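You operate a simulated robot arm through the tools that you are given. There is no shell and no other tool.

You run a simulated robot arm. Do the job below in one go: nothing can be reset, and whatever is moved stays where it is left.

## Task
Pull the red and blue patches and park all four plugs.
Fine: any free parking socket will do; leave the yellow lead parked.

Only the result counts: the job must be done as asked and must still hold three seconds after the hand-in. Knocking over, shifting, dropping, spilling or breaking anything else fails it.

## Robot
A 6-joint arm with a two-finger parallel gripper, fixed in place. Base frame: the origin is at the foot of the arm, x ahead of it, y to its left, z up. Readings come in m, rad, newtons and seconds.
With the tool pointing down near the work surface it reaches from about 0.1 to 0.5 m from the base axis. Its first joint turns from -2.007 to 2.007 rad. Payload 3.43 kg.
The tool frame sits at the grasp point between the pads (the TCP): z along the fingers, y along the line on which they close. The tips reach 0.034 m beyond it. The gripper opens to 0.128 m. The fingers are 0.024 m wide and 0.012 m thick; the gripper's body (0.048 by 0.13 m) begins 0.096 m behind the TCP.
Orientation is that of the tool frame in the base frame, as [roll, pitch, yaw] about the fixed x, y, z axes, in that order (R = Rz(yaw) Ry(pitch) Rx(roll)). With the fingers straight down and closing along the base's y, the tool's x points along the base's -x, its y along +y and its z along -z.

## Interface
- The arm moves only by the tool jog_arm. Its argument "targets" is text: rows parted by semicolons, each of 7 numbers parted by spaces: the turn, a rotation vector about the tool's x, y, z in rad, then the shift along the tool's x, y, z in m, then the opening, from 0 (shut) to 1 (fully open). In form: rx ry rz tx ty tz jaw; .... A call has 1 to 20 rows; each row shifts and turns the commanded pose from where the row before left it, along the tool's axes as they then stand. Rows are played at 5 a second. More than 0.05 m and 0.15 rad between two rows, or a gripper value outside its range, and nothing of the call is played. Where a pose cannot be reached the arm comes as near as it can. A force on the tool above 40 N (or 10 N above the force at the start of the call, whichever is more), or a blocked arm, ends the call early, and 0.2 s more pass. The fingers move at their own pace (about 0.153 m/s each) and stop on an object; they squeeze with about 31 N. The grip force told is the motor's: it shows also when the fingers shut on nothing. Time passes only in rows, and 0.2 s behind the last, so rows that do not move let the fingers close. The reply holds the time, the measured pose of the TCP, the force on the tool along the base axes, the opening and the grip force, in the units named above and with some noise, with the torque about the TCP (base axes, N m) and any sound that the robot's microphone picked up.
- Cameras (640 x 400 px; columns grow to the right, rows downward): "scene" is fixed at [0.0517, 0.5015, 1.1195]; the picture's right is [-0.38, -0.93, 0.00], its down [-0.42, 0.17, -0.89] and it looks along [0.83, -0.34, -0.45] (base axes); focal length 214 px, centre (320, 200). "wrist" rides on the gripper at [0.076, -0.011, -0.16] in the tool frame; the picture's right is [0.15, 0.99, 0.00], its down [-0.88, 0.13, -0.46] and it looks along [-0.45, 0.07, 0.89] (tool axes); focal length 234 px, centre (320, 200). There is no depth. A picture from a camera that has moved, and an enlarged one, comes with that camera's place and axes in the base frame and with its lens.
- capture(camera): a new picture of that camera. The clock stands still meanwhile.
- slide_trunk(by): slides the trunk up (or, below 0, down) by that many m; the arm rides with it, the base frame stays. It gives what a move gives, with no picture.
- enlarge(camera, box): a new picture of the part [left, top, right, bottom] of that camera's present view, enlarged. The clock stands still meanwhile.
- close_job(): hands the job in; it is judged then, once.

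Nothing tells you positions but the pictures and the camera data. Unless the task says otherwise, let go and move clear before handing in.

The tools are called after "Emit:" by a JSON object that holds its "api" and its "payload". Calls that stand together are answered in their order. jog_arm: Moves the arm, as the interface text tells. Its arguments: {"type":"object","properties":{"targets":{"type":"string"}},"required":["targets"]} The other tools are called the same way: slide_trunk (by) slides the trunk up or down; capture (camera) takes a picture; enlarge (camera, box) takes an enlarged picture of a part of a camera's view; close_job () hands the job in.

At the start:

```text
clock: 0.0
eef_pos: [0.1982, 0.3567, 1.0186]
orientation: [-3.141, -0.002, -3.14]
wrist_force: [0.3, -0.6, -0.4]
wrist_torque: [-0.02, 0.03, 0.01]
finger_gap: 0.1279
finger_force: 0.0
trunk travel left (down, up): [-0.519, 0.471]
```

scene: 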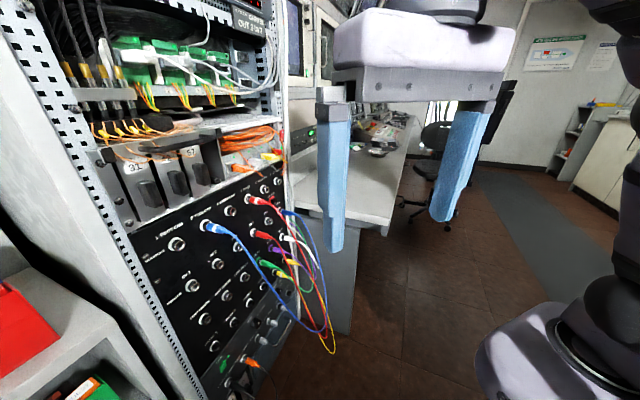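
wrist: 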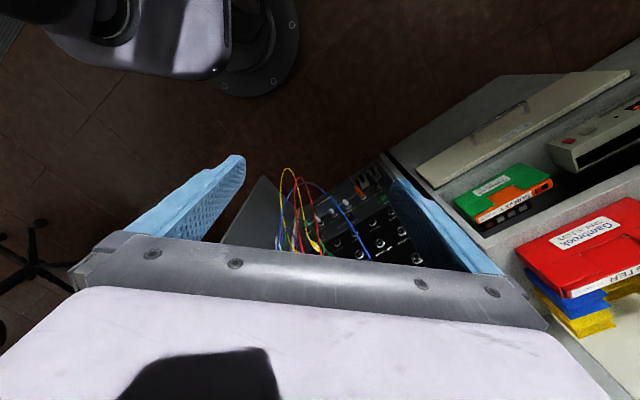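

I see a rack with a black patch panel at left, carrying several coloured leads. I'll take enlarged views to work out the plugs and sockets before moving.

Emit:
{"api": "enlarge", "payload": {"camera": "scene", "box": [120, 150, 360, 400]}}

Emit:
{"api": "enlarge", "payload": {"camera": "scene", "box": [180, 170, 340, 270]}}

Emit:
{"api": "enlarge", "payload": {"camera": "scene", "box": [180, 300, 340, 400]}}

Emit:
{"api": "enlarge", "payload": {"camera": "wrist", "box": [240, 140, 480, 290]}}

```text
1.60 times, centred on (240, 275) of scene
camera zoom: at [0.0517, 0.5015, 1.1195], right [-0.38, -0.93, 0.0], down [-0.42, 0.17, -0.89], along [0.83, -0.34, -0.45], focal length 343 px, centre (448, 80)
```

zoom: 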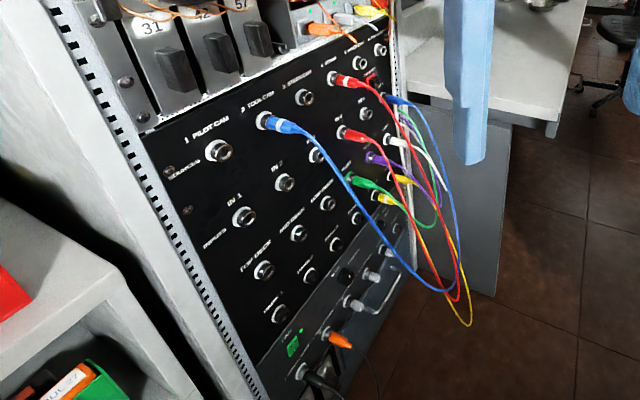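

```text
4.00 times, centred on (260, 220) of scene
camera zoom: at [0.0517, 0.5015, 1.1195], right [-0.38, -0.93, 0.0], down [-0.42, 0.17, -0.89], along [0.83, -0.34, -0.45], focal length 858 px, centre (560, 120)
```

zoom: 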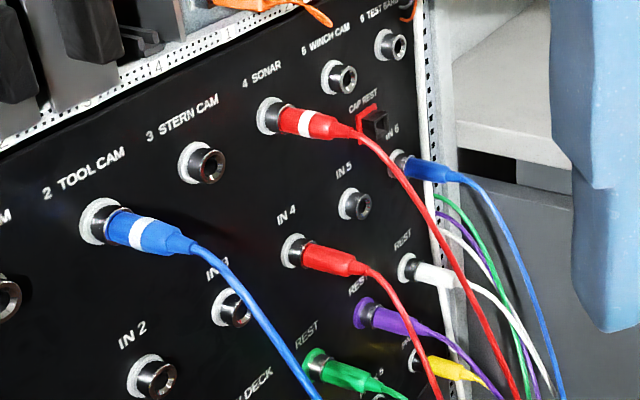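

```text
4.00 times, centred on (260, 350) of scene
camera zoom: at [0.0517, 0.5015, 1.1195], right [-0.38, -0.93, 0.0], down [-0.42, 0.17, -0.89], along [0.83, -0.34, -0.45], focal length 858 px, centre (560, -400)
```

zoom: 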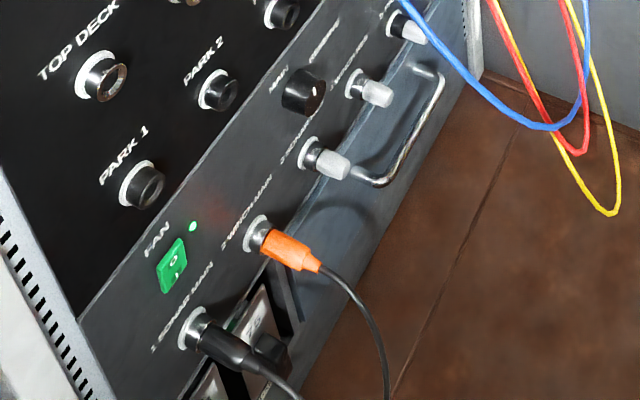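

```text
2.67 times, centred on (360, 215) of wrist
camera zoom: at [0.1225, 0.3448, 1.1777], right [-0.15, 0.99, 0.0], down [0.88, 0.13, 0.46], along [0.45, 0.07, -0.89], focal length 624 px, centre (213, 160)
```

zoom: 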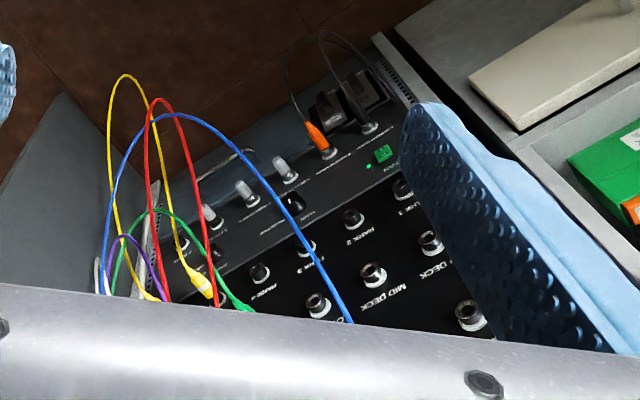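

The patch panel looks vertical, facing the robot at about 45° to its left, roughly 0.79 m from the base axis. Blue runs from TOOL CAM to IN 6 and red from SONAR to IN 4, with the PARK row at the bottom (z about 0.5). First I'll roll the tool so the wrist camera ends up above the fingers once the tool is pitched towards the panel.

Emit:
{"api": "jog_arm", "payload": {"targets": "0 0 0.147 0 0 0 1;0 0 0.147 0 0 0 1;0 0 0.147 0 0 0 1;0 0 0.147 0 0 0 1;0 0 0.147 0 0 0 1;0 0 0.147 0 0 0 1;0 0 0.147 0 0 0 1;0 0 0.147 0 0 0 1"}}

```text
clock: 1.8
eef_pos: [0.1987, 0.3568, 1.0158]
orientation: [3.14, 0.0, 1.964]
wrist_force: [-0.9, 0.3, -0.1]
wrist_torque: [-0.01, -0.02, 0.02]
finger_gap: 0.1281
finger_force: 0.1
trunk travel left (down, up): [-0.519, 0.471]
```

The roll is going freely, so I'll finish it to reach 45° yaw.

Emit:
{"api": "jog_arm", "payload": {"targets": "0 0 0.147 0 0 0 1;0 0 0.147 0 0 0 1;0 0 0.147 0 0 0 1;0 0 0.147 0 0 0 1;0 0 0.147 0 0 0 1;0 0 0.147 0 0 0 1;0 0 0.147 0 0 0 1;0 0 0.147 0 0 0 1;0 0 0 0 0 0 1"}}

Emit:
{"api": "capture", "payload": {"camera": "scene"}}

```text
clock: 3.8
eef_pos: [0.3531, 0.2319, 1.0092]
orientation: [-3.138, -0.001, 0.805]
wrist_force: [0.7, 0.7, -0.4]
wrist_torque: [-0.01, 0.03, -0.01]
finger_gap: 0.1279
finger_force: 0.1
out of reach, approached as far as the arm can: row 5, 6, 7, 8
trunk travel left (down, up): [-0.519, 0.471]
```

```text
taken
```

scene: 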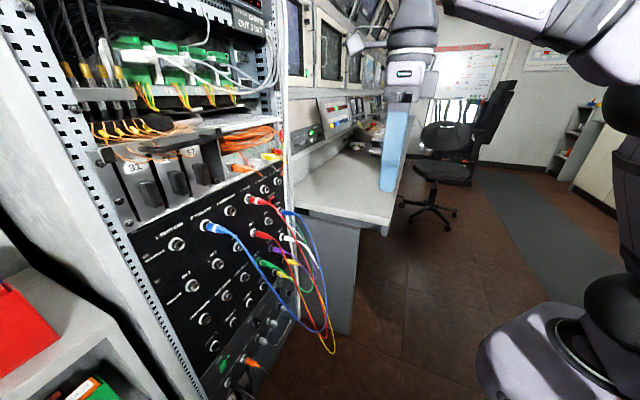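

The roll reached its joint limit close to the aim (yaw 0.805), and the arm shifted to stay in reach, which is fine. Now I'll pitch the tool up towards the panel so the wrist camera faces it.

Emit:
{"api": "jog_arm", "payload": {"targets": "0 0.143 0 0 0 0 1;0 0.143 0 0 0 0 1;0 0.143 0 0 0 0 1;0 0.143 0 0 0 0 1;0 0.143 0 0 0 0 1;0 0.143 0 0 0 0 1"}}

Emit:
{"api": "capture", "payload": {"camera": "wrist"}}

```text
clock: 5.2
eef_pos: [0.4006, 0.2628, 1.0225]
orientation: [3.139, -0.859, 0.79]
wrist_force: [0.8, 0.2, 0.8]
wrist_torque: [-0.01, -0.01, 0.01]
finger_gap: 0.1277
finger_force: 0.1
out of reach, approached as far as the arm can: row 5, 6
trunk travel left (down, up): [-0.519, 0.471]
```

```text
taken
camera wrist: at [0.3415, 0.2201, 1.186], right [0.77, -0.63, 0.11], down [-0.56, -0.75, -0.37], along [0.31, 0.22, -0.92], focal length 234 px, centre (320, 200)
```

wrist: 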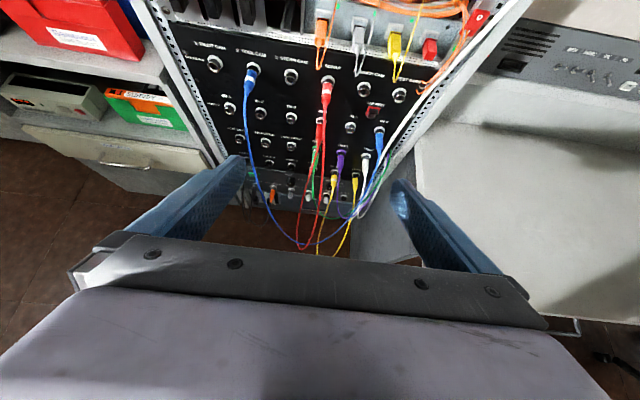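

The wrist camera now sees the whole panel from above. I'll zoom in to read the labels and sockets.

Emit:
{"api": "enlarge", "payload": {"camera": "wrist", "box": [180, 30, 440, 130]}}

Emit:
{"api": "enlarge", "payload": {"camera": "wrist", "box": [220, 110, 400, 220]}}

```text
2.46 times, centred on (310, 80) of wrist
camera zoom: at [0.3415, 0.2201, 1.186], right [0.77, -0.63, 0.11], down [-0.56, -0.75, -0.37], along [0.31, 0.22, -0.92], focal length 576 px, centre (345, 495)
```

zoom: 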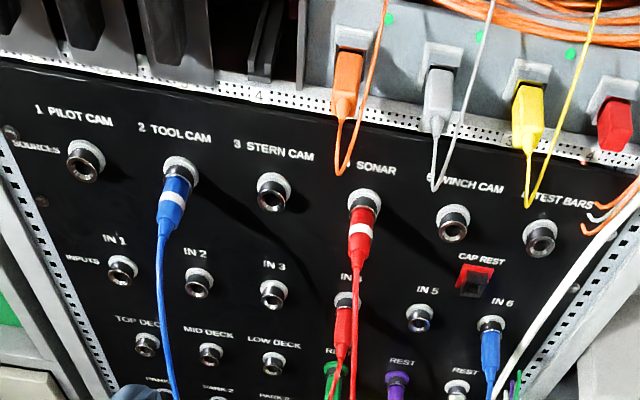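

```text
3.56 times, centred on (310, 165) of wrist
camera zoom: at [0.3415, 0.2201, 1.186], right [0.77, -0.63, 0.11], down [-0.56, -0.75, -0.37], along [0.31, 0.22, -0.92], focal length 833 px, centre (356, 324)
```

zoom: 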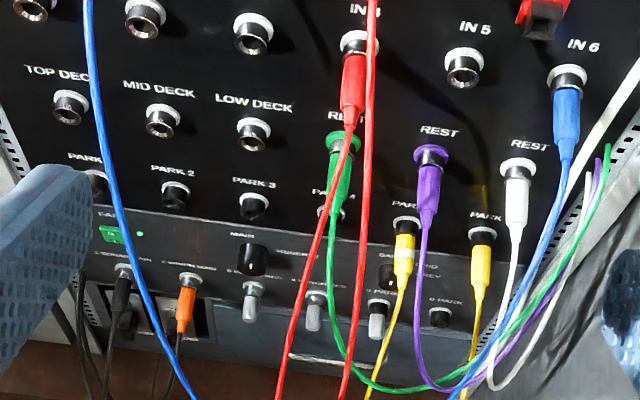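

PARK 1–4 appear empty, and yellow sits in PARK 5 and 6. I'll bring the trunk down a bit and keep pitching up to see how the arm behaves.

Emit:
{"api": "slide_trunk", "payload": {"by": -0.15}}

Emit:
{"api": "jog_arm", "payload": {"targets": "0 0.14 0 0 0 0 1;0 0.14 0 0 0 0 1;0 0.14 0 0 0 0 1"}}

Emit:
{"api": "capture", "payload": {"camera": "wrist"}}

Emit:
{"api": "capture", "payload": {"camera": "scene"}}

```text
clock: 7.0
eef_pos: [0.3993, 0.263, 0.8742]
orientation: [-3.141, -0.857, 0.791]
wrist_force: [-0.1, 0.7, 0.8]
wrist_torque: [0.01, 0.02, 0.01]
finger_gap: 0.128
finger_force: 0.1
trunk travel left (down, up): [-0.369, 0.621]
```

```text
clock: 7.8
eef_pos: [0.4419, 0.289, 0.8751]
orientation: [-3.139, -1.25, 0.792]
wrist_force: [-0.3, 0.3, 0.2]
wrist_torque: [0.02, 0.0, -0.02]
finger_gap: 0.1278
finger_force: 0.2
out of reach, approached as far as the arm can: row 1, 2, 3
trunk travel left (down, up): [-0.369, 0.621]
```

```text
taken
camera wrist: at [0.3458, 0.205, 0.9977], right [0.74, -0.66, 0.14], down [-0.4, -0.6, -0.69], along [0.54, 0.46, -0.71], focal length 234 px, centre (320, 200)
```

wrist: 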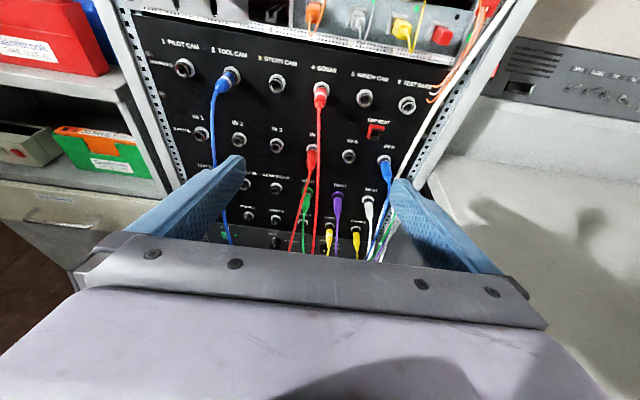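

```text
taken
```

scene: 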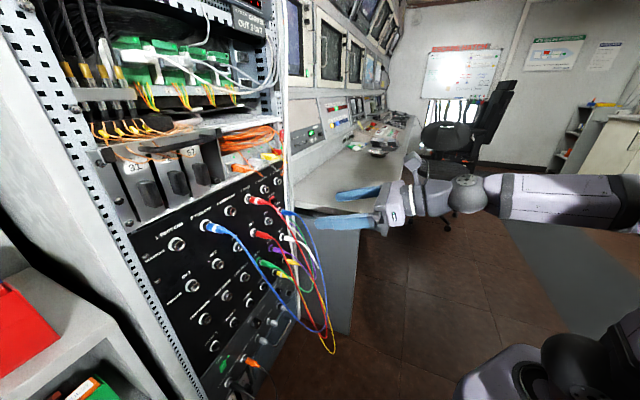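

The tool is nearly horizontal now. I'll complete the pitch and test how shifts respond.

Emit:
{"api": "jog_arm", "payload": {"targets": "0 0.146 0 0 0 0 1;0 0.146 0 0 0 0 1;0 0 0 0 0 0 1"}}

Emit:
{"api": "capture", "payload": {"camera": "wrist"}}

```text
clock: 8.6
eef_pos: [0.4426, 0.2931, 0.8748]
orientation: [2.668, -1.57, 1.264]
wrist_force: [-0.5, -0.2, -0.2]
wrist_torque: [-0.01, -0.04, -0.01]
finger_gap: 0.128
finger_force: 0.0
out of reach, approached as far as the arm can: row 1
trunk travel left (down, up): [-0.369, 0.621]
```

```text
taken
camera wrist: at [0.3218, 0.1879, 0.9518], right [0.7, -0.7, 0.15], down [-0.23, -0.42, -0.88], along [0.67, 0.58, -0.45], focal length 234 px, centre (320, 200)
```

wrist: 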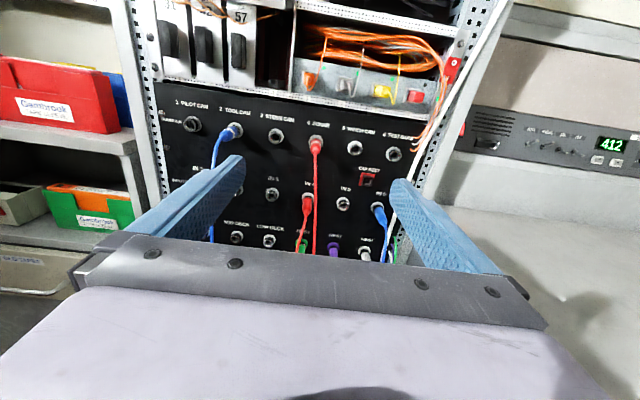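

Now the tool is horizontal and facing the panel, with the camera on top. I'll zoom to get precise pixel positions for triangulation.

Emit:
{"api": "enlarge", "payload": {"camera": "wrist", "box": [150, 80, 430, 255]}}

Emit:
{"api": "enlarge", "payload": {"camera": "scene", "box": [120, 170, 300, 282]}}

Emit:
{"api": "enlarge", "payload": {"camera": "scene", "box": [170, 260, 330, 360]}}

```text
2.29 times, centred on (290, 168) of wrist
camera zoom: at [0.3218, 0.1879, 0.9518], right [0.7, -0.7, 0.15], down [-0.23, -0.42, -0.88], along [0.67, 0.58, -0.45], focal length 535 px, centre (389, 274)
```

zoom: 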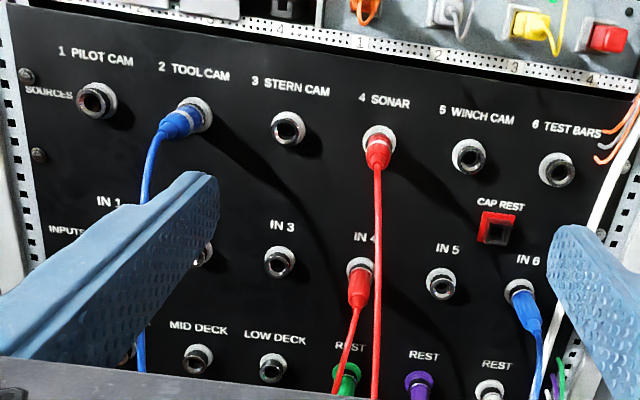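

```text
3.56 times, centred on (210, 226) of scene
camera zoom: at [0.0517, 0.5015, 1.1195], right [-0.38, -0.93, 0.0], down [-0.42, 0.17, -0.89], along [0.83, -0.34, -0.45], focal length 763 px, centre (711, 108)
```

zoom: 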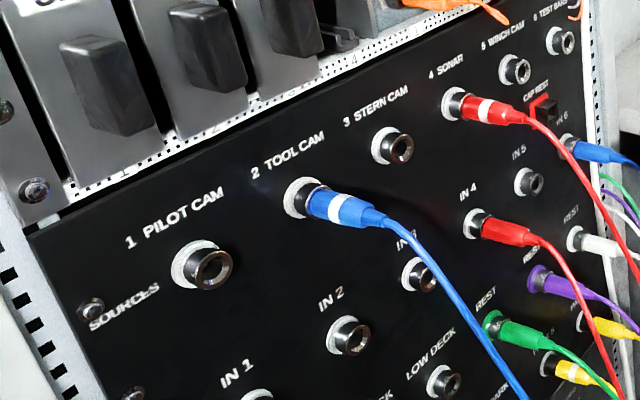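

```text
4.00 times, centred on (250, 310) of scene
camera zoom: at [0.0517, 0.5015, 1.1195], right [-0.38, -0.93, 0.0], down [-0.42, 0.17, -0.89], along [0.83, -0.34, -0.45], focal length 858 px, centre (600, -240)
```

zoom: 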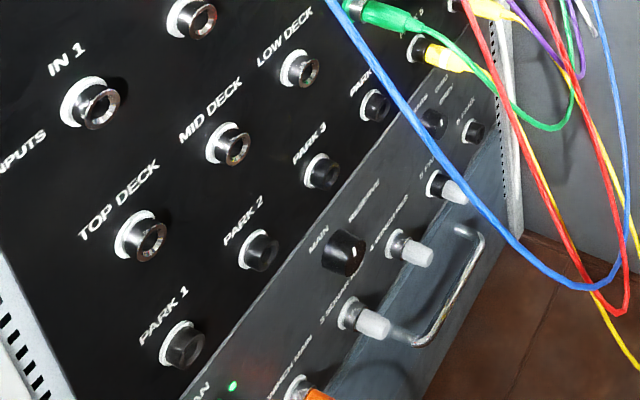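

The geometry triangulates consistently: the panel normal is at about 45°, its plane is about 0.782 m out, and columns are spaced about 0.072 m. The rows are at z of about 0.853, 0.74, 0.62 and 0.51. I'll start with the red SONAR plug because its cable hangs over IN 4, approaching to a standoff and looking closely.

Emit:
{"api": "jog_arm", "payload": {"targets": "0 0 0 -0.0055 -0.0013 0.03 0.45;0 0 0 -0.0055 -0.0013 0.03 0.45;0 0 0 -0.0055 -0.0013 0.03 0.45;0 0 0 -0.0055 -0.0013 0.03 0.45;0 0 0 0 0 0 0.45"}}

Emit:
{"api": "capture", "payload": {"camera": "wrist"}}

Emit:
{"api": "capture", "payload": {"camera": "scene"}}

```text
clock: 9.8
eef_pos: [0.5208, 0.3827, 0.8501]
orientation: [2.921, -1.569, 1.011]
wrist_force: [-0.8, 0.3, 0.0]
wrist_torque: [-0.02, -0.01, 0.01]
finger_gap: 0.0575
finger_force: 0.0
trunk travel left (down, up): [-0.369, 0.621]
```

```text
taken
camera wrist: at [0.4004, 0.2767, 0.9283], right [0.7, -0.7, 0.15], down [-0.23, -0.42, -0.88], along [0.67, 0.58, -0.45], focal length 234 px, centre (320, 200)
```

wrist: 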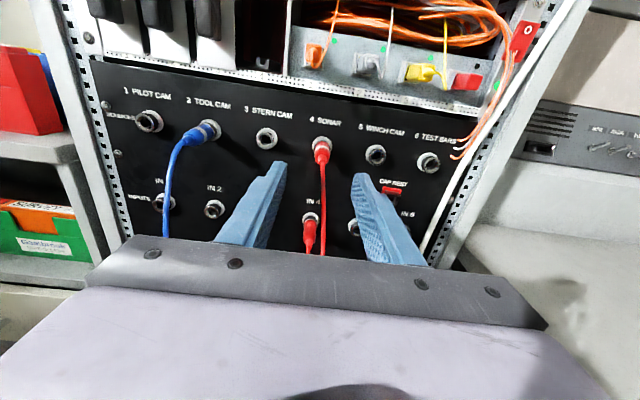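

```text
taken
```

scene: 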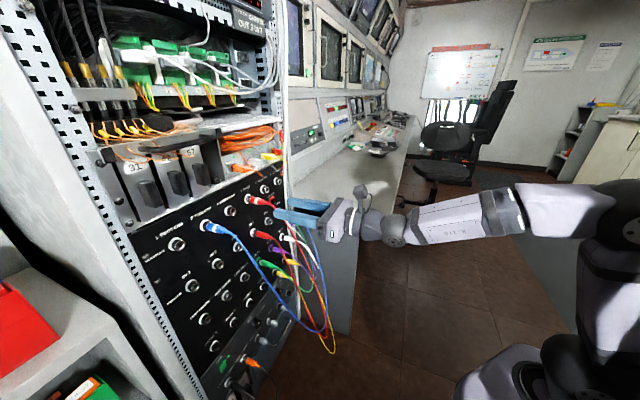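

Emit:
{"api": "enlarge", "payload": {"camera": "wrist", "box": [240, 110, 400, 210]}}

Emit:
{"api": "enlarge", "payload": {"camera": "scene", "box": [230, 180, 350, 255]}}

```text
4.00 times, centred on (320, 160) of wrist
camera zoom: at [0.4004, 0.2767, 0.9283], right [0.7, -0.7, 0.15], down [-0.23, -0.42, -0.88], along [0.67, 0.58, -0.45], focal length 937 px, centre (320, 360)
```

zoom: 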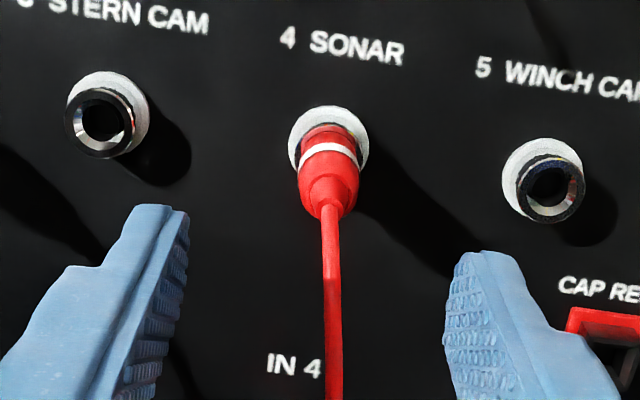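

```text
5.33 times, centred on (290, 218) of scene
camera zoom: at [0.0517, 0.5015, 1.1195], right [-0.38, -0.93, 0.0], down [-0.42, 0.17, -0.89], along [0.83, -0.34, -0.45], focal length 1144 px, centre (480, 107)
```

zoom: 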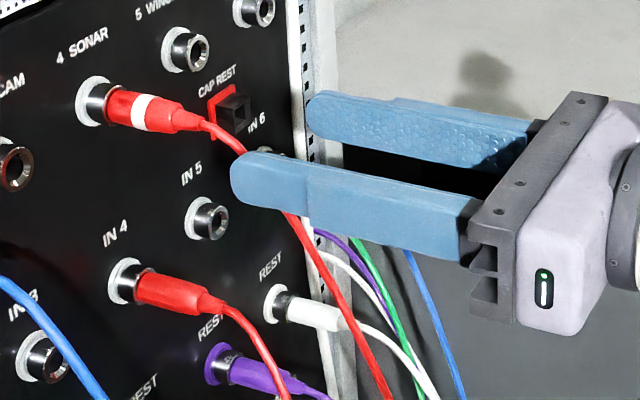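

The plug is about 18 mm thick and extends from about 12 to 68 mm off the panel. I'll advance so the fingertips stay just short of the socket barrel, then grip.

Emit:
{"api": "jog_arm", "payload": {"targets": "0 0 0 0.0026 0.003 0 0.4;0 0 0 0 0 0.031 0.4;0 0 0 0 0 0.031 0.4;0 0 0 0 0 0.0306 0.4;0 0 0 0 0 0 0.4"}}

Emit:
{"api": "enlarge", "payload": {"camera": "wrist", "box": [240, 110, 400, 210]}}

Emit:
{"api": "enlarge", "payload": {"camera": "scene", "box": [230, 180, 350, 255]}}

```text
clock: 10.9
eef_pos: [0.5898, 0.4474, 0.8548]
orientation: [3.031, -1.567, 0.9]
wrist_force: [-0.4, -0.4, 0.0]
wrist_torque: [0.0, -0.04, 0.02]
finger_gap: 0.0513
finger_force: 0.1
trunk travel left (down, up): [-0.369, 0.621]
```

```text
4.00 times, centred on (320, 160) of wrist
camera zoom: at [0.47, 0.3425, 0.9321], right [0.7, -0.7, 0.15], down [-0.23, -0.42, -0.88], along [0.67, 0.58, -0.45], focal length 937 px, centre (320, 360)
```

zoom: 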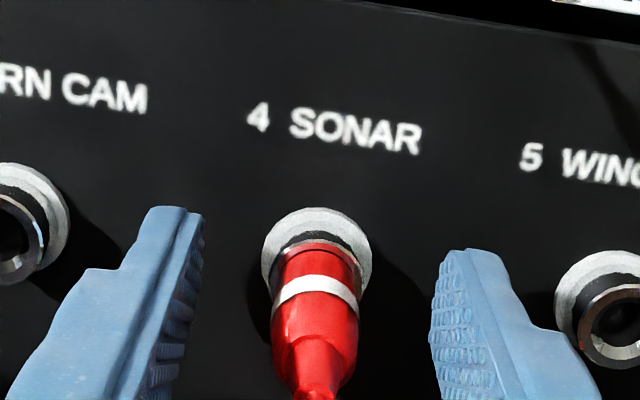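

```text
5.33 times, centred on (290, 218) of scene
camera zoom: at [0.0517, 0.5015, 1.1195], right [-0.38, -0.93, 0.0], down [-0.42, 0.17, -0.89], along [0.83, -0.34, -0.45], focal length 1144 px, centre (480, 107)
```

zoom: 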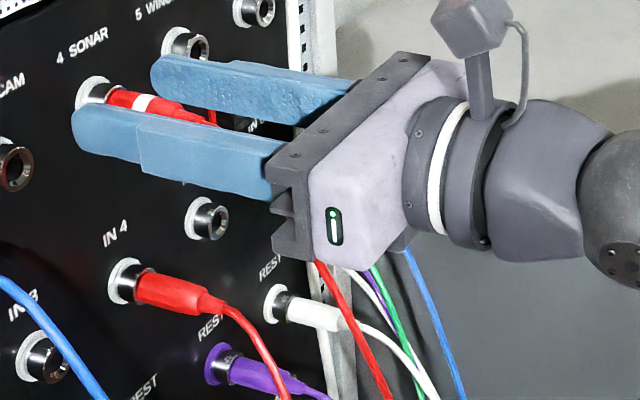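

The fingers straddle the plug nicely with tips clear of the barrel. Closing now.

Emit:
{"api": "jog_arm", "payload": {"targets": "0 0 0 0 0 0 0.2;0 0 0 0 0 0 0.1;0 0 0 0 0 0 0.1;0 0 0 0 0 0 0.1"}}

Emit:
{"api": "enlarge", "payload": {"camera": "wrist", "box": [240, 110, 400, 210]}}

```text
clock: 11.9
eef_pos: [0.5907, 0.448, 0.8563]
orientation: [3.072, -1.569, 0.861]
wrist_force: [0.4, -0.7, -0.2]
wrist_torque: [-0.03, -0.01, 0.01]
finger_gap: 0.0157
finger_force: 30.7
trunk travel left (down, up): [-0.369, 0.621]
```

```text
4.00 times, centred on (320, 160) of wrist
camera zoom: at [0.4697, 0.3421, 0.9322], right [0.7, -0.7, 0.15], down [-0.23, -0.42, -0.88], along [0.67, 0.58, -0.45], focal length 937 px, centre (320, 360)
```

zoom: 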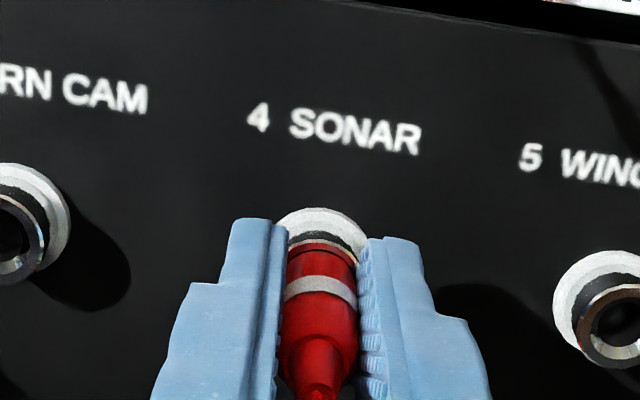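

Firm grip (0.0157 m, about 31 N), centred. Now I'll pull straight back.

Emit:
{"api": "jog_arm", "payload": {"targets": "0 0 0 0 0 -0.004 0.1;0 0 0 0 0 -0.006 0.1;0 0 0 0 0 -0.01 0.1;0 0 0 0 0 -0.015 0.1;0 0 0 0 0 -0.02 0.1;0 0 0 0 0 -0.02 0.1"}}

Emit:
{"api": "capture", "payload": {"camera": "wrist"}}

Emit:
{"api": "capture", "payload": {"camera": "scene"}}

```text
clock: 13.3
eef_pos: [0.5346, 0.3934, 0.8547]
orientation: [-3.126, -1.568, 0.773]
wrist_force: [0.6, 0.7, -0.4]
wrist_torque: [-0.04, 0.01, -0.01]
finger_gap: 0.0156
finger_force: 31.3
trunk travel left (down, up): [-0.369, 0.621]
```

```text
taken
camera wrist: at [0.4158, 0.2872, 0.9317], right [0.7, -0.7, 0.15], down [-0.23, -0.42, -0.88], along [0.67, 0.58, -0.45], focal length 234 px, centre (320, 200)
```

wrist: 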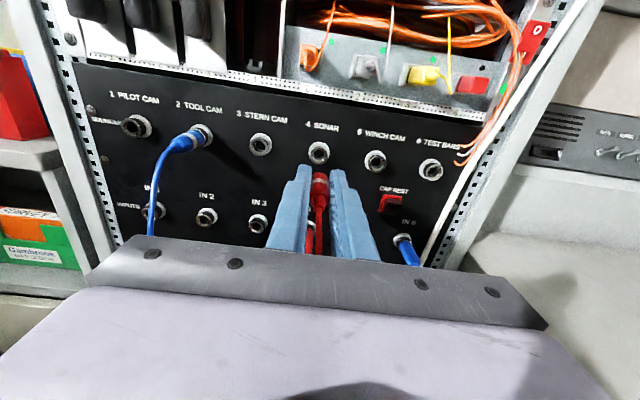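

```text
taken
```

scene: 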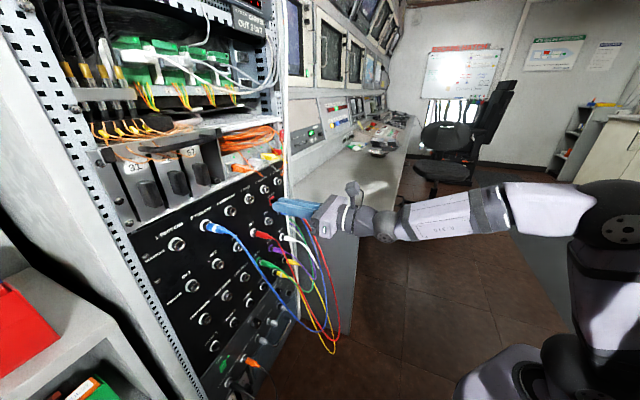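

The SONAR plug came out cleanly. I'll back off further, shift to column 3, and lower the trunk to the PARK row at a safe standoff.

Emit:
{"api": "jog_arm", "payload": {"targets": "0 0 0 0 0 -0.035 0.1;0 0 0 0 0 -0.035 0.1;0 0 0 0 0 -0.02 0.1;0 0 0 0 -0.035 0 0.1;0 0 0 0 -0.035 0 0.1;0 0 0 0 0 0 0.1"}}

Emit:
{"api": "slide_trunk", "payload": {"by": -0.2}}

Emit:
{"api": "capture", "payload": {"camera": "wrist"}}

Emit:
{"api": "capture", "payload": {"camera": "scene"}}

```text
clock: 14.8
eef_pos: [0.4481, 0.3487, 0.8635]
orientation: [3.094, -1.565, 0.856]
wrist_force: [-0.7, 0.3, -0.2]
wrist_torque: [0.04, -0.04, 0.0]
finger_gap: 0.0159
finger_force: 31.4
out of reach, approached as far as the arm can: row 4, 5
trunk travel left (down, up): [-0.369, 0.621]
```

```text
clock: 16.9
eef_pos: [0.4476, 0.3493, 0.6636]
orientation: [3.125, -1.565, 0.821]
wrist_force: [0.2, 0.1, -0.2]
wrist_torque: [-0.04, 0.03, -0.02]
finger_gap: 0.0157
finger_force: 30.8
trunk travel left (down, up): [-0.169, 0.821]
```

```text
taken
camera wrist: at [0.3302, 0.2414, 0.7411], right [0.71, -0.68, 0.15], down [-0.22, -0.42, -0.88], along [0.66, 0.59, -0.46], focal length 234 px, centre (320, 200)
```

wrist: 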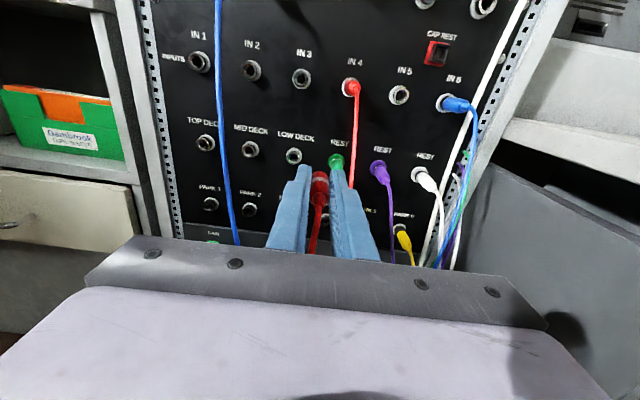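

```text
taken
```

scene: 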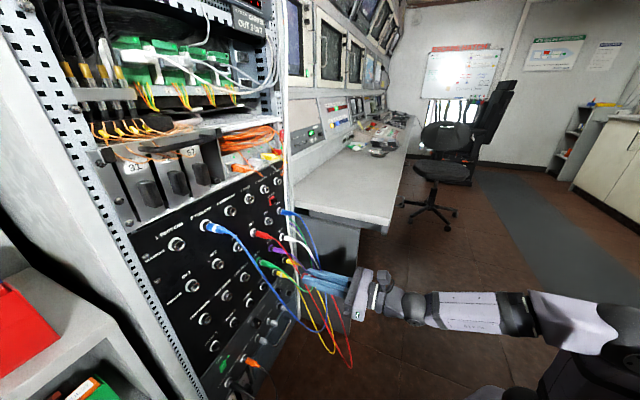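

The roll limit restricts leftward motion, so I'll roll the tool back slightly (about 7°) and shift to column 3, then lower further.

Emit:
{"api": "jog_arm", "payload": {"targets": "0 0 -0.1 0 0 0 0.1;-0.015 0 -0.05 0 0 0 0.1;0 0 0 0 -0.02 0 0.1;0 0 0 0 -0.02 0 0.1;0 0 0 0 0 0 0.1"}}

Emit:
{"api": "slide_trunk", "payload": {"by": -0.14}}

Emit:
{"api": "capture", "payload": {"camera": "wrist"}}

Emit:
{"api": "capture", "payload": {"camera": "scene"}}

```text
clock: 18.1
eef_pos: [0.4455, 0.345, 0.6651]
orientation: [1.624, -1.422, 2.323]
wrist_force: [-0.3, 0.5, 0.0]
wrist_torque: [-0.04, -0.03, -0.01]
finger_gap: 0.016
finger_force: 31.2
out of reach, approached as far as the arm can: row 2, 3, 4
trunk travel left (down, up): [-0.169, 0.821]
```

```text
clock: 19.8
eef_pos: [0.445, 0.3453, 0.5266]
orientation: [1.621, -1.42, 2.326]
wrist_force: [-1.6, -0.6, -0.8]
wrist_torque: [-0.04, 0.01, 0.02]
finger_gap: 0.0154
finger_force: 30.8
trunk travel left (down, up): [-0.029, 0.961]
```

```text
taken
camera wrist: at [0.3184, 0.2456, 0.601], right [0.69, -0.66, 0.29], down [-0.13, -0.51, -0.85], along [0.71, 0.55, -0.44], focal length 234 px, centre (320, 200)
```

wrist: 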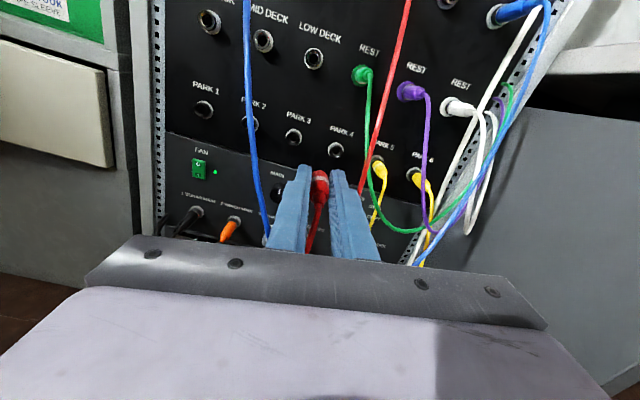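

```text
taken
```

scene: 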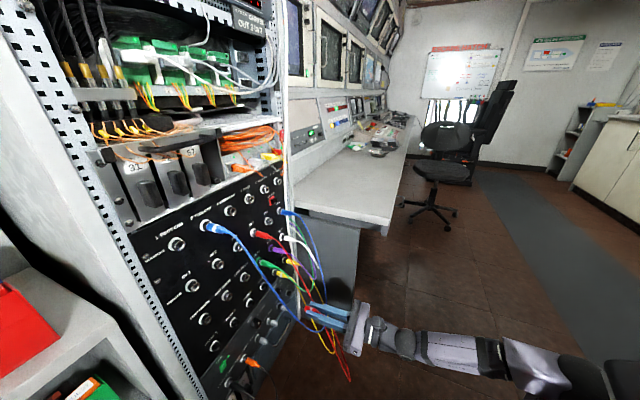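

The arm's wrist is hitting its limits going left in this camera-up pose. Before reconfiguring, I'll zoom in on the PARK row from here to fix the socket positions.

Emit:
{"api": "enlarge", "payload": {"camera": "wrist", "box": [180, 70, 380, 195]}}

Emit:
{"api": "enlarge", "payload": {"camera": "scene", "box": [200, 190, 360, 290]}}

Emit:
{"api": "enlarge", "payload": {"camera": "scene", "box": [230, 290, 390, 390]}}

```text
3.20 times, centred on (280, 132) of wrist
camera zoom: at [0.3184, 0.2456, 0.601], right [0.69, -0.66, 0.29], down [-0.13, -0.51, -0.85], along [0.71, 0.55, -0.44], focal length 749 px, centre (448, 416)
```

zoom: 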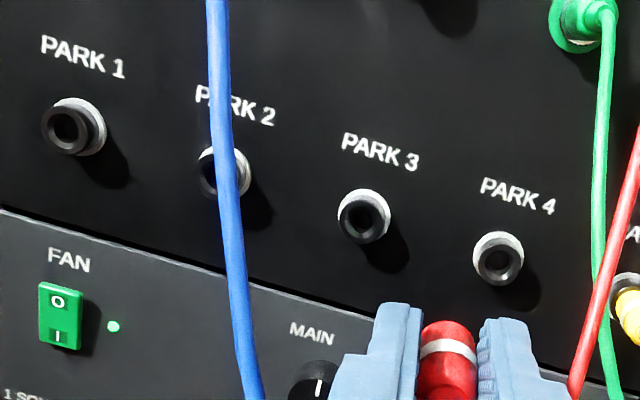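

```text
4.00 times, centred on (280, 240) of scene
camera zoom: at [0.0517, 0.5015, 1.1195], right [-0.38, -0.93, 0.0], down [-0.42, 0.17, -0.89], along [0.83, -0.34, -0.45], focal length 858 px, centre (480, 40)
```

zoom: 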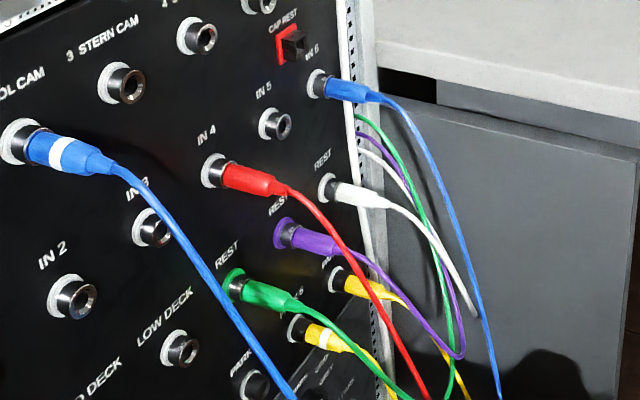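

```text
4.00 times, centred on (310, 340) of scene
camera zoom: at [0.0517, 0.5015, 1.1195], right [-0.38, -0.93, 0.0], down [-0.42, 0.17, -0.89], along [0.83, -0.34, -0.45], focal length 858 px, centre (360, -360)
```

zoom: 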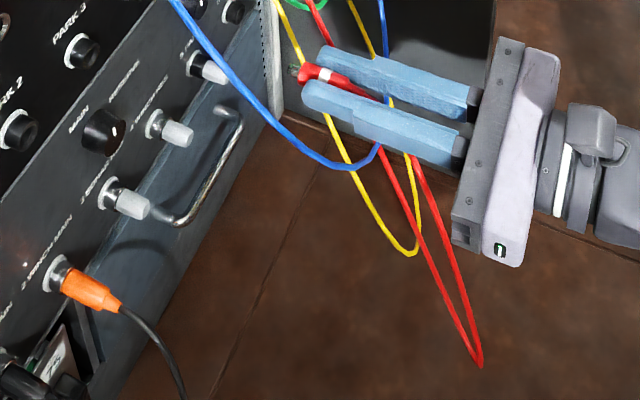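

The PARK sockets are open with black barrels, at z of about 0.507 and u of about −0.115, −0.043, 0.0275 and 0.0995. Further out the wrist should have more freedom, so I'll try moving nearer to PARK 3 while still clear of the panel.

Emit:
{"api": "jog_arm", "payload": {"targets": "0 0 0 -0.009 -0.001 0.03 0.1;0 0 0 -0.009 -0.001 0.03 0.1;0 0 0 0 0 0.03 0.1;0 0 0 0 0 0.02 0.1;0 0 0 0 -0.01 0 0.1;0 0 0 0 -0.01 0 0.1;0 0 0 0 0 0 0.1"}}

Emit:
{"api": "capture", "payload": {"camera": "wrist"}}

Emit:
{"api": "capture", "payload": {"camera": "scene"}}

```text
clock: 21.4
eef_pos: [0.5262, 0.4152, 0.5089]
orientation: [1.637, -1.421, 2.318]
wrist_force: [-0.4, 0.3, -1.7]
wrist_torque: [0.05, 0.02, 0.01]
finger_gap: 0.0161
finger_force: 30.7
out of reach, approached as far as the arm can: row 2, 5, 6
trunk travel left (down, up): [-0.029, 0.961]
```

```text
taken
camera wrist: at [0.4001, 0.3153, 0.5854], right [0.7, -0.66, 0.29], down [-0.13, -0.52, -0.85], along [0.71, 0.55, -0.44], focal length 234 px, centre (320, 200)
```

wrist: 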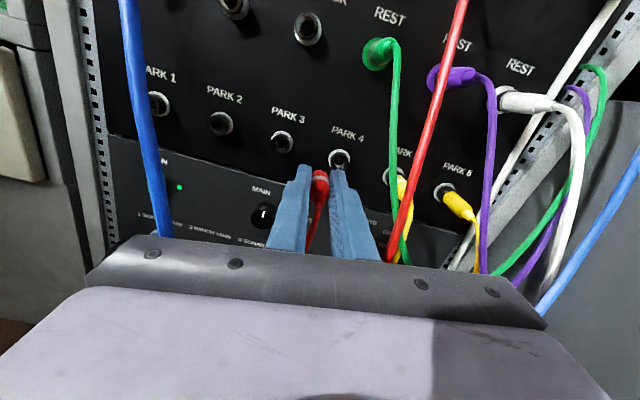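

```text
taken
```

scene: 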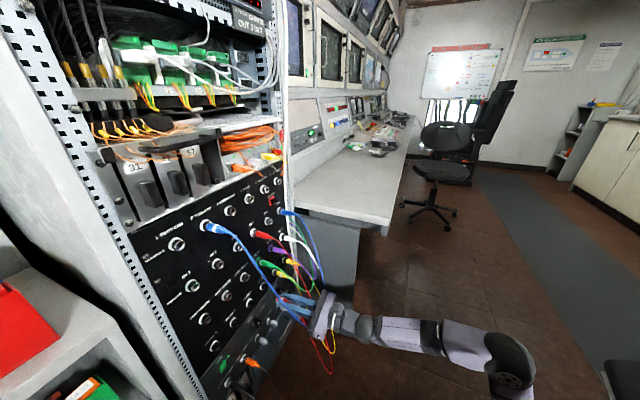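

PARK 4 is right next to the plug and reachable in this posture, and the hanging cables look slack and clear, so I'll use PARK 4 for this plug. First I'll line up laterally and square the tool.

Emit:
{"api": "jog_arm", "payload": {"targets": "-0.011 0.0035 0 -0.001 0.01 0 0.1;-0.011 0.0035 0 -0.0015 0.0105 0 0.1;0 0 0 0 0 0 0.1"}}

Emit:
{"api": "enlarge", "payload": {"camera": "wrist", "box": [240, 100, 400, 200]}}

Emit:
{"api": "enlarge", "payload": {"camera": "scene", "box": [230, 250, 350, 325]}}

```text
clock: 22.2
eef_pos: [0.5399, 0.402, 0.5109]
orientation: [1.554, -1.419, 2.371]
wrist_force: [0.2, -0.9, -0.5]
wrist_torque: [-0.01, 0.0, -0.01]
finger_gap: 0.0157
finger_force: 31.3
trunk travel left (down, up): [-0.029, 0.961]
```

```text
4.00 times, centred on (320, 150) of wrist
camera zoom: at [0.4112, 0.305, 0.5842], right [0.68, -0.68, 0.29], down [-0.14, -0.5, -0.85], along [0.72, 0.54, -0.43], focal length 937 px, centre (320, 400)
```

zoom: 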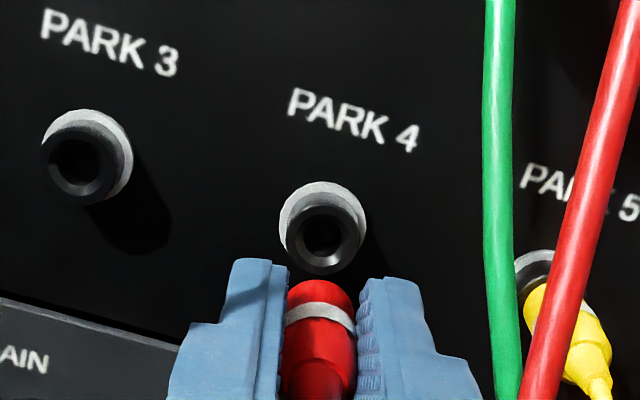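

```text
5.33 times, centred on (290, 288) of scene
camera zoom: at [0.0517, 0.5015, 1.1195], right [-0.38, -0.93, 0.0], down [-0.42, 0.17, -0.89], along [0.83, -0.34, -0.45], focal length 1144 px, centre (480, -267)
```

zoom: 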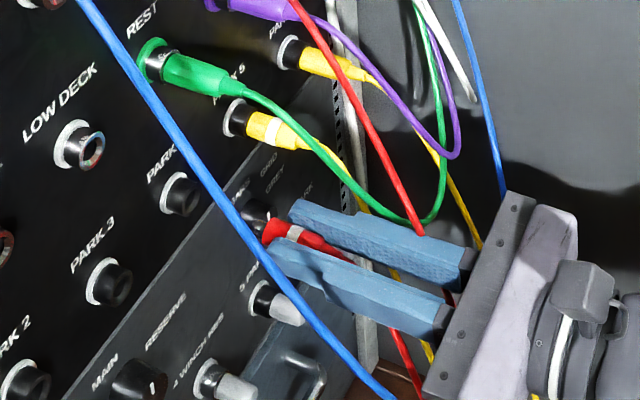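

Aligned to within about 2 mm. I'll apply the small correction and advance most of the way, then check.

Emit:
{"api": "jog_arm", "payload": {"targets": "0 0 0 -0.002 0.0007 0 0.1;0 0 0 0 0 0.015 0.1;0 0 0 0 0 0.015 0.1;0 0 0 0 0 0.008 0.1;0 0 0 0 0 0 0.1"}}

Emit:
{"api": "enlarge", "payload": {"camera": "wrist", "box": [240, 100, 400, 200]}}

Emit:
{"api": "enlarge", "payload": {"camera": "scene", "box": [230, 250, 350, 325]}}

```text
clock: 23.4
eef_pos: [0.5698, 0.428, 0.5079]
orientation: [1.558, -1.42, 2.368]
wrist_force: [-0.1, -0.5, -0.7]
wrist_torque: [0.0, -0.01, 0.0]
finger_gap: 0.0158
finger_force: 30.7
trunk travel left (down, up): [-0.029, 0.961]
```

```text
4.00 times, centred on (320, 150) of wrist
camera zoom: at [0.4402, 0.3313, 0.5814], right [0.67, -0.68, 0.29], down [-0.14, -0.5, -0.85], along [0.73, 0.53, -0.43], focal length 937 px, centre (320, 400)
```

zoom: 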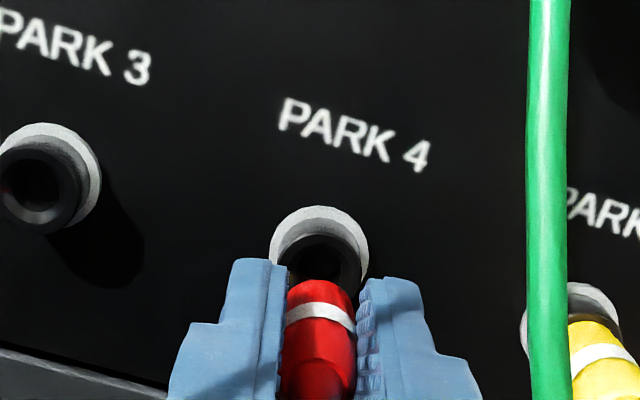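

```text
5.33 times, centred on (290, 288) of scene
camera zoom: at [0.0517, 0.5015, 1.1195], right [-0.38, -0.93, 0.0], down [-0.42, 0.17, -0.89], along [0.83, -0.34, -0.45], focal length 1144 px, centre (480, -267)
```

zoom: 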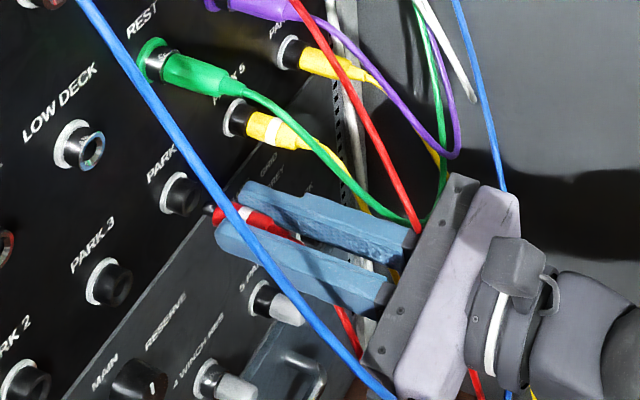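

The alignment looks right. Inserting the plug.

Emit:
{"api": "jog_arm", "payload": {"targets": "0 0 0 0 -0.0004 0.007 0.1;0 0 0 0 0 0.007 0.1;0 0 0 0 0 0.006 0.1;0 0 0 0 0 0.005 0.1;0 0 0 0 0 0.004 0.1;0 0 0 0 0 0 0.1"}}

Emit:
{"api": "enlarge", "payload": {"camera": "wrist", "box": [240, 100, 400, 200]}}

Emit:
{"api": "enlarge", "payload": {"camera": "scene", "box": [230, 250, 350, 325]}}

```text
clock: 24.8
eef_pos: [0.5887, 0.4501, 0.5081]
orientation: [1.55, -1.42, 2.376]
wrist_force: [-13.5, -9.2, -2.4]
wrist_torque: [-0.15, 0.08, 0.09]
finger_gap: 0.0159
finger_force: 31.1
trunk travel left (down, up): [-0.029, 0.961]
```

```text
4.00 times, centred on (320, 150) of wrist
camera zoom: at [0.4595, 0.352, 0.5827], right [0.67, -0.68, 0.29], down [-0.14, -0.5, -0.85], along [0.73, 0.53, -0.43], focal length 937 px, centre (320, 400)
```

zoom: 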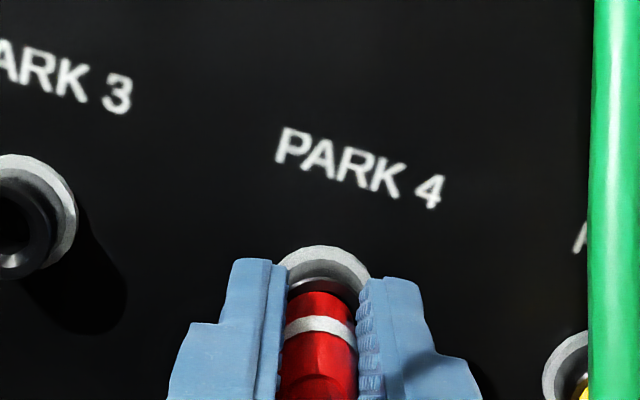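

```text
5.33 times, centred on (290, 288) of scene
camera zoom: at [0.0517, 0.5015, 1.1195], right [-0.38, -0.93, 0.0], down [-0.42, 0.17, -0.89], along [0.83, -0.34, -0.45], focal length 1144 px, centre (480, -267)
```

zoom: 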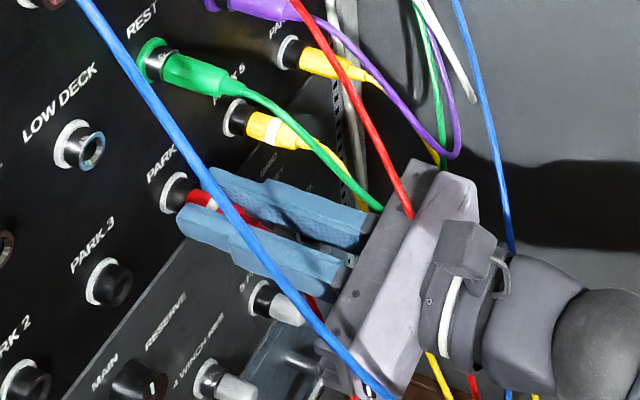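

Contact force is about 16 N near seat depth, but no click has been reported. I'll push a few mm more to seat it fully.

Emit:
{"api": "jog_arm", "payload": {"targets": "0 0 0 0 0 0.002 0.1;0 0 0 0 0 0.002 0.1;0 0 0 0 0 0 0.1"}}

Emit:
{"api": "enlarge", "payload": {"camera": "wrist", "box": [240, 100, 400, 200]}}

```text
clock: 25.4
eef_pos: [0.5892, 0.4505, 0.5093]
orientation: [1.553, -1.422, 2.372]
wrist_force: [-16.9, -15.0, 0.3]
wrist_torque: [-0.1, 0.1, 0.26]
finger_gap: 0.0159
finger_force: 31.0
trunk travel left (down, up): [-0.029, 0.961]
stopped in row 2: the force on the tool passed its limit at 49 N (the readings are from after the stop); the commanded pose is now the measured one
```

```text
4.00 times, centred on (320, 150) of wrist
camera zoom: at [0.4609, 0.3535, 0.5829], right [0.67, -0.68, 0.29], down [-0.14, -0.51, -0.85], along [0.73, 0.53, -0.43], focal length 937 px, centre (320, 400)
```

zoom: 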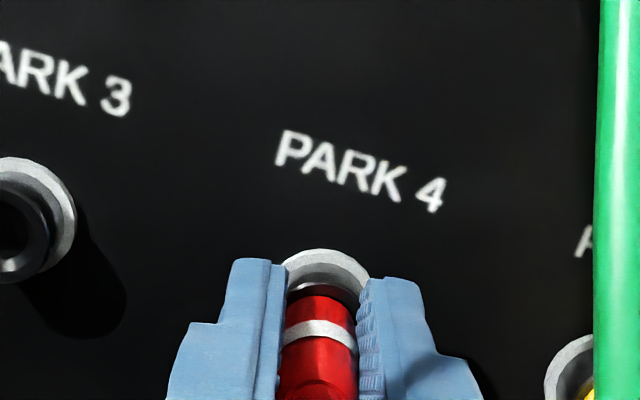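

It hit a hard stop at 49 N, but the plug may have slid back in the grip. I'll compare its depth with the neighbouring parked yellow plug.

Emit:
{"api": "enlarge", "payload": {"camera": "scene", "box": [250, 260, 306, 295]}}

Emit:
{"api": "capture", "payload": {"camera": "wrist"}}

```text
11.43 times, centred on (278, 278) of scene
camera zoom: at [0.0517, 0.5015, 1.1195], right [-0.38, -0.93, 0.0], down [-0.42, 0.17, -0.89], along [0.83, -0.34, -0.45], focal length 2451 px, centre (800, -686)
```

zoom: 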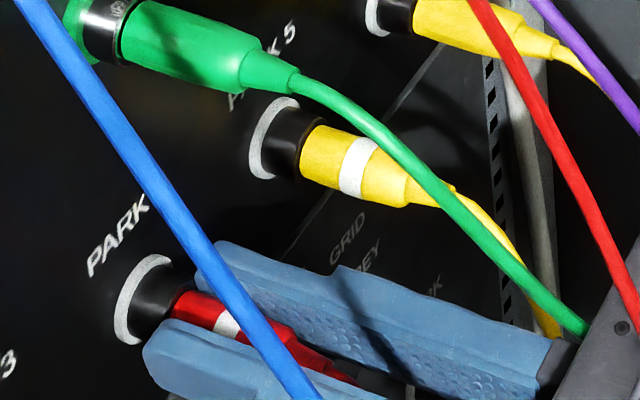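

```text
taken
camera wrist: at [0.4609, 0.3535, 0.5829], right [0.67, -0.68, 0.29], down [-0.14, -0.51, -0.85], along [0.73, 0.53, -0.43], focal length 234 px, centre (320, 200)
```

wrist: 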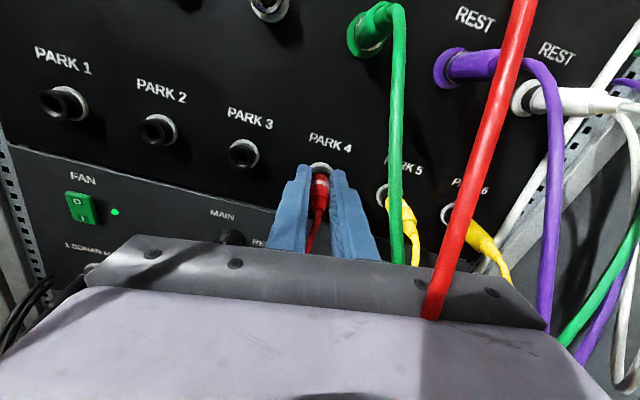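

It is seated at the same depth as the yellow plug in PARK 5. The cables also pass through the hand without contact force, so they are harmless. I'll release and back off.

Emit:
{"api": "jog_arm", "payload": {"targets": "0 0 0 0 0 0 0.3;0 0 0 0 0 0 0.4;0 0 0 0 0 -0.02 0.4;0 0 0 0 0 -0.03 0.4;0 0 0 0 0 -0.04 0.4;0 0 0 0 0 0 0.4"}}

Emit:
{"api": "enlarge", "payload": {"camera": "wrist", "box": [200, 60, 440, 210]}}

Emit:
{"api": "enlarge", "payload": {"camera": "scene", "box": [230, 250, 350, 325]}}

```text
clock: 26.8
eef_pos: [0.5239, 0.3905, 0.5107]
orientation: [1.574, -1.419, 2.354]
wrist_force: [1.1, 0.5, 0.8]
wrist_torque: [0.02, 0.02, 0.0]
finger_gap: 0.0512
finger_force: 0.1
trunk travel left (down, up): [-0.029, 0.961]
```

```text
2.67 times, centred on (320, 135) of wrist
camera zoom: at [0.3957, 0.2925, 0.5841], right [0.68, -0.68, 0.29], down [-0.14, -0.51, -0.85], along [0.72, 0.54, -0.44], focal length 624 px, centre (320, 373)
```

zoom: 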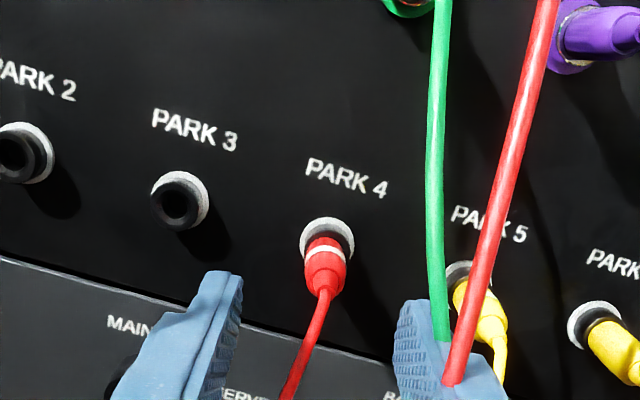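

```text
5.33 times, centred on (290, 288) of scene
camera zoom: at [0.0517, 0.5015, 1.1195], right [-0.38, -0.93, 0.0], down [-0.42, 0.17, -0.89], along [0.83, -0.34, -0.45], focal length 1144 px, centre (480, -267)
```

zoom: 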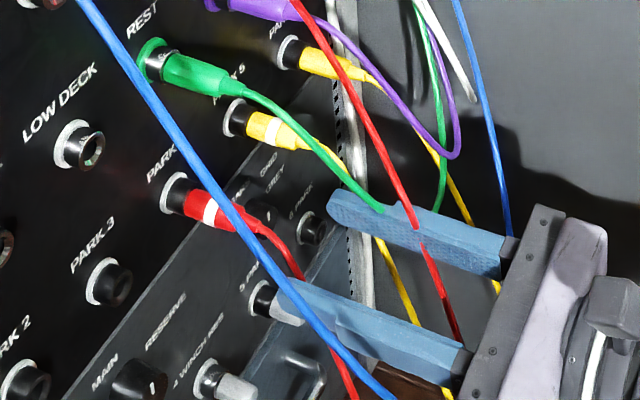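

The red SONAR plug is parked in PARK 4. Before the left columns I'll back off, raise the trunk, pitch the tool back down, and re-roll it to a pose with the camera on the left side, which avoids the wrist limit.

Emit:
{"api": "jog_arm", "payload": {"targets": "0 0 0 0 0 -0.04 0.4;0 0 0 0 0 -0.04 0.4;0 0 0 0 0 -0.02 0.4"}}

Emit:
{"api": "slide_trunk", "payload": {"by": 0.34}}

Emit:
{"api": "jog_arm", "payload": {"targets": "0 -0.14 0 0 0 0 0.4;0 -0.14 0 0 0 0 0.4;0 -0.14 0 0 0 0 0.4;0 -0.14 0 0 0 0 0.4;0 -0.14 0 0 0 0 0.4;0 -0.14 0 0 0 0 0.4;0 0 0 0 0 0 0.4"}}

```text
clock: 27.6
eef_pos: [0.4544, 0.3196, 0.5092]
orientation: [1.572, -1.42, 2.353]
wrist_force: [-0.4, -0.6, 0.4]
wrist_torque: [-0.01, 0.0, 0.0]
finger_gap: 0.0513
finger_force: 0.1
trunk travel left (down, up): [-0.029, 0.961]
```

```text
clock: 30.9
eef_pos: [0.4537, 0.3205, 0.8492]
orientation: [1.57, -1.422, 2.355]
wrist_force: [-0.3, 0.2, 0.1]
wrist_torque: [0.02, -0.04, 0.03]
finger_gap: 0.0512
finger_force: 0.0
trunk travel left (down, up): [-0.369, 0.621]
```

```text
clock: 32.5
eef_pos: [0.4361, 0.3404, 0.8485]
orientation: [2.861, -1.142, 1.148]
wrist_force: [-0.2, 0.4, 0.5]
wrist_torque: [0.01, 0.0, -0.02]
finger_gap: 0.0512
finger_force: 0.2
out of reach, approached as far as the arm can: row 3, 4, 5, 6
trunk travel left (down, up): [-0.369, 0.621]
```

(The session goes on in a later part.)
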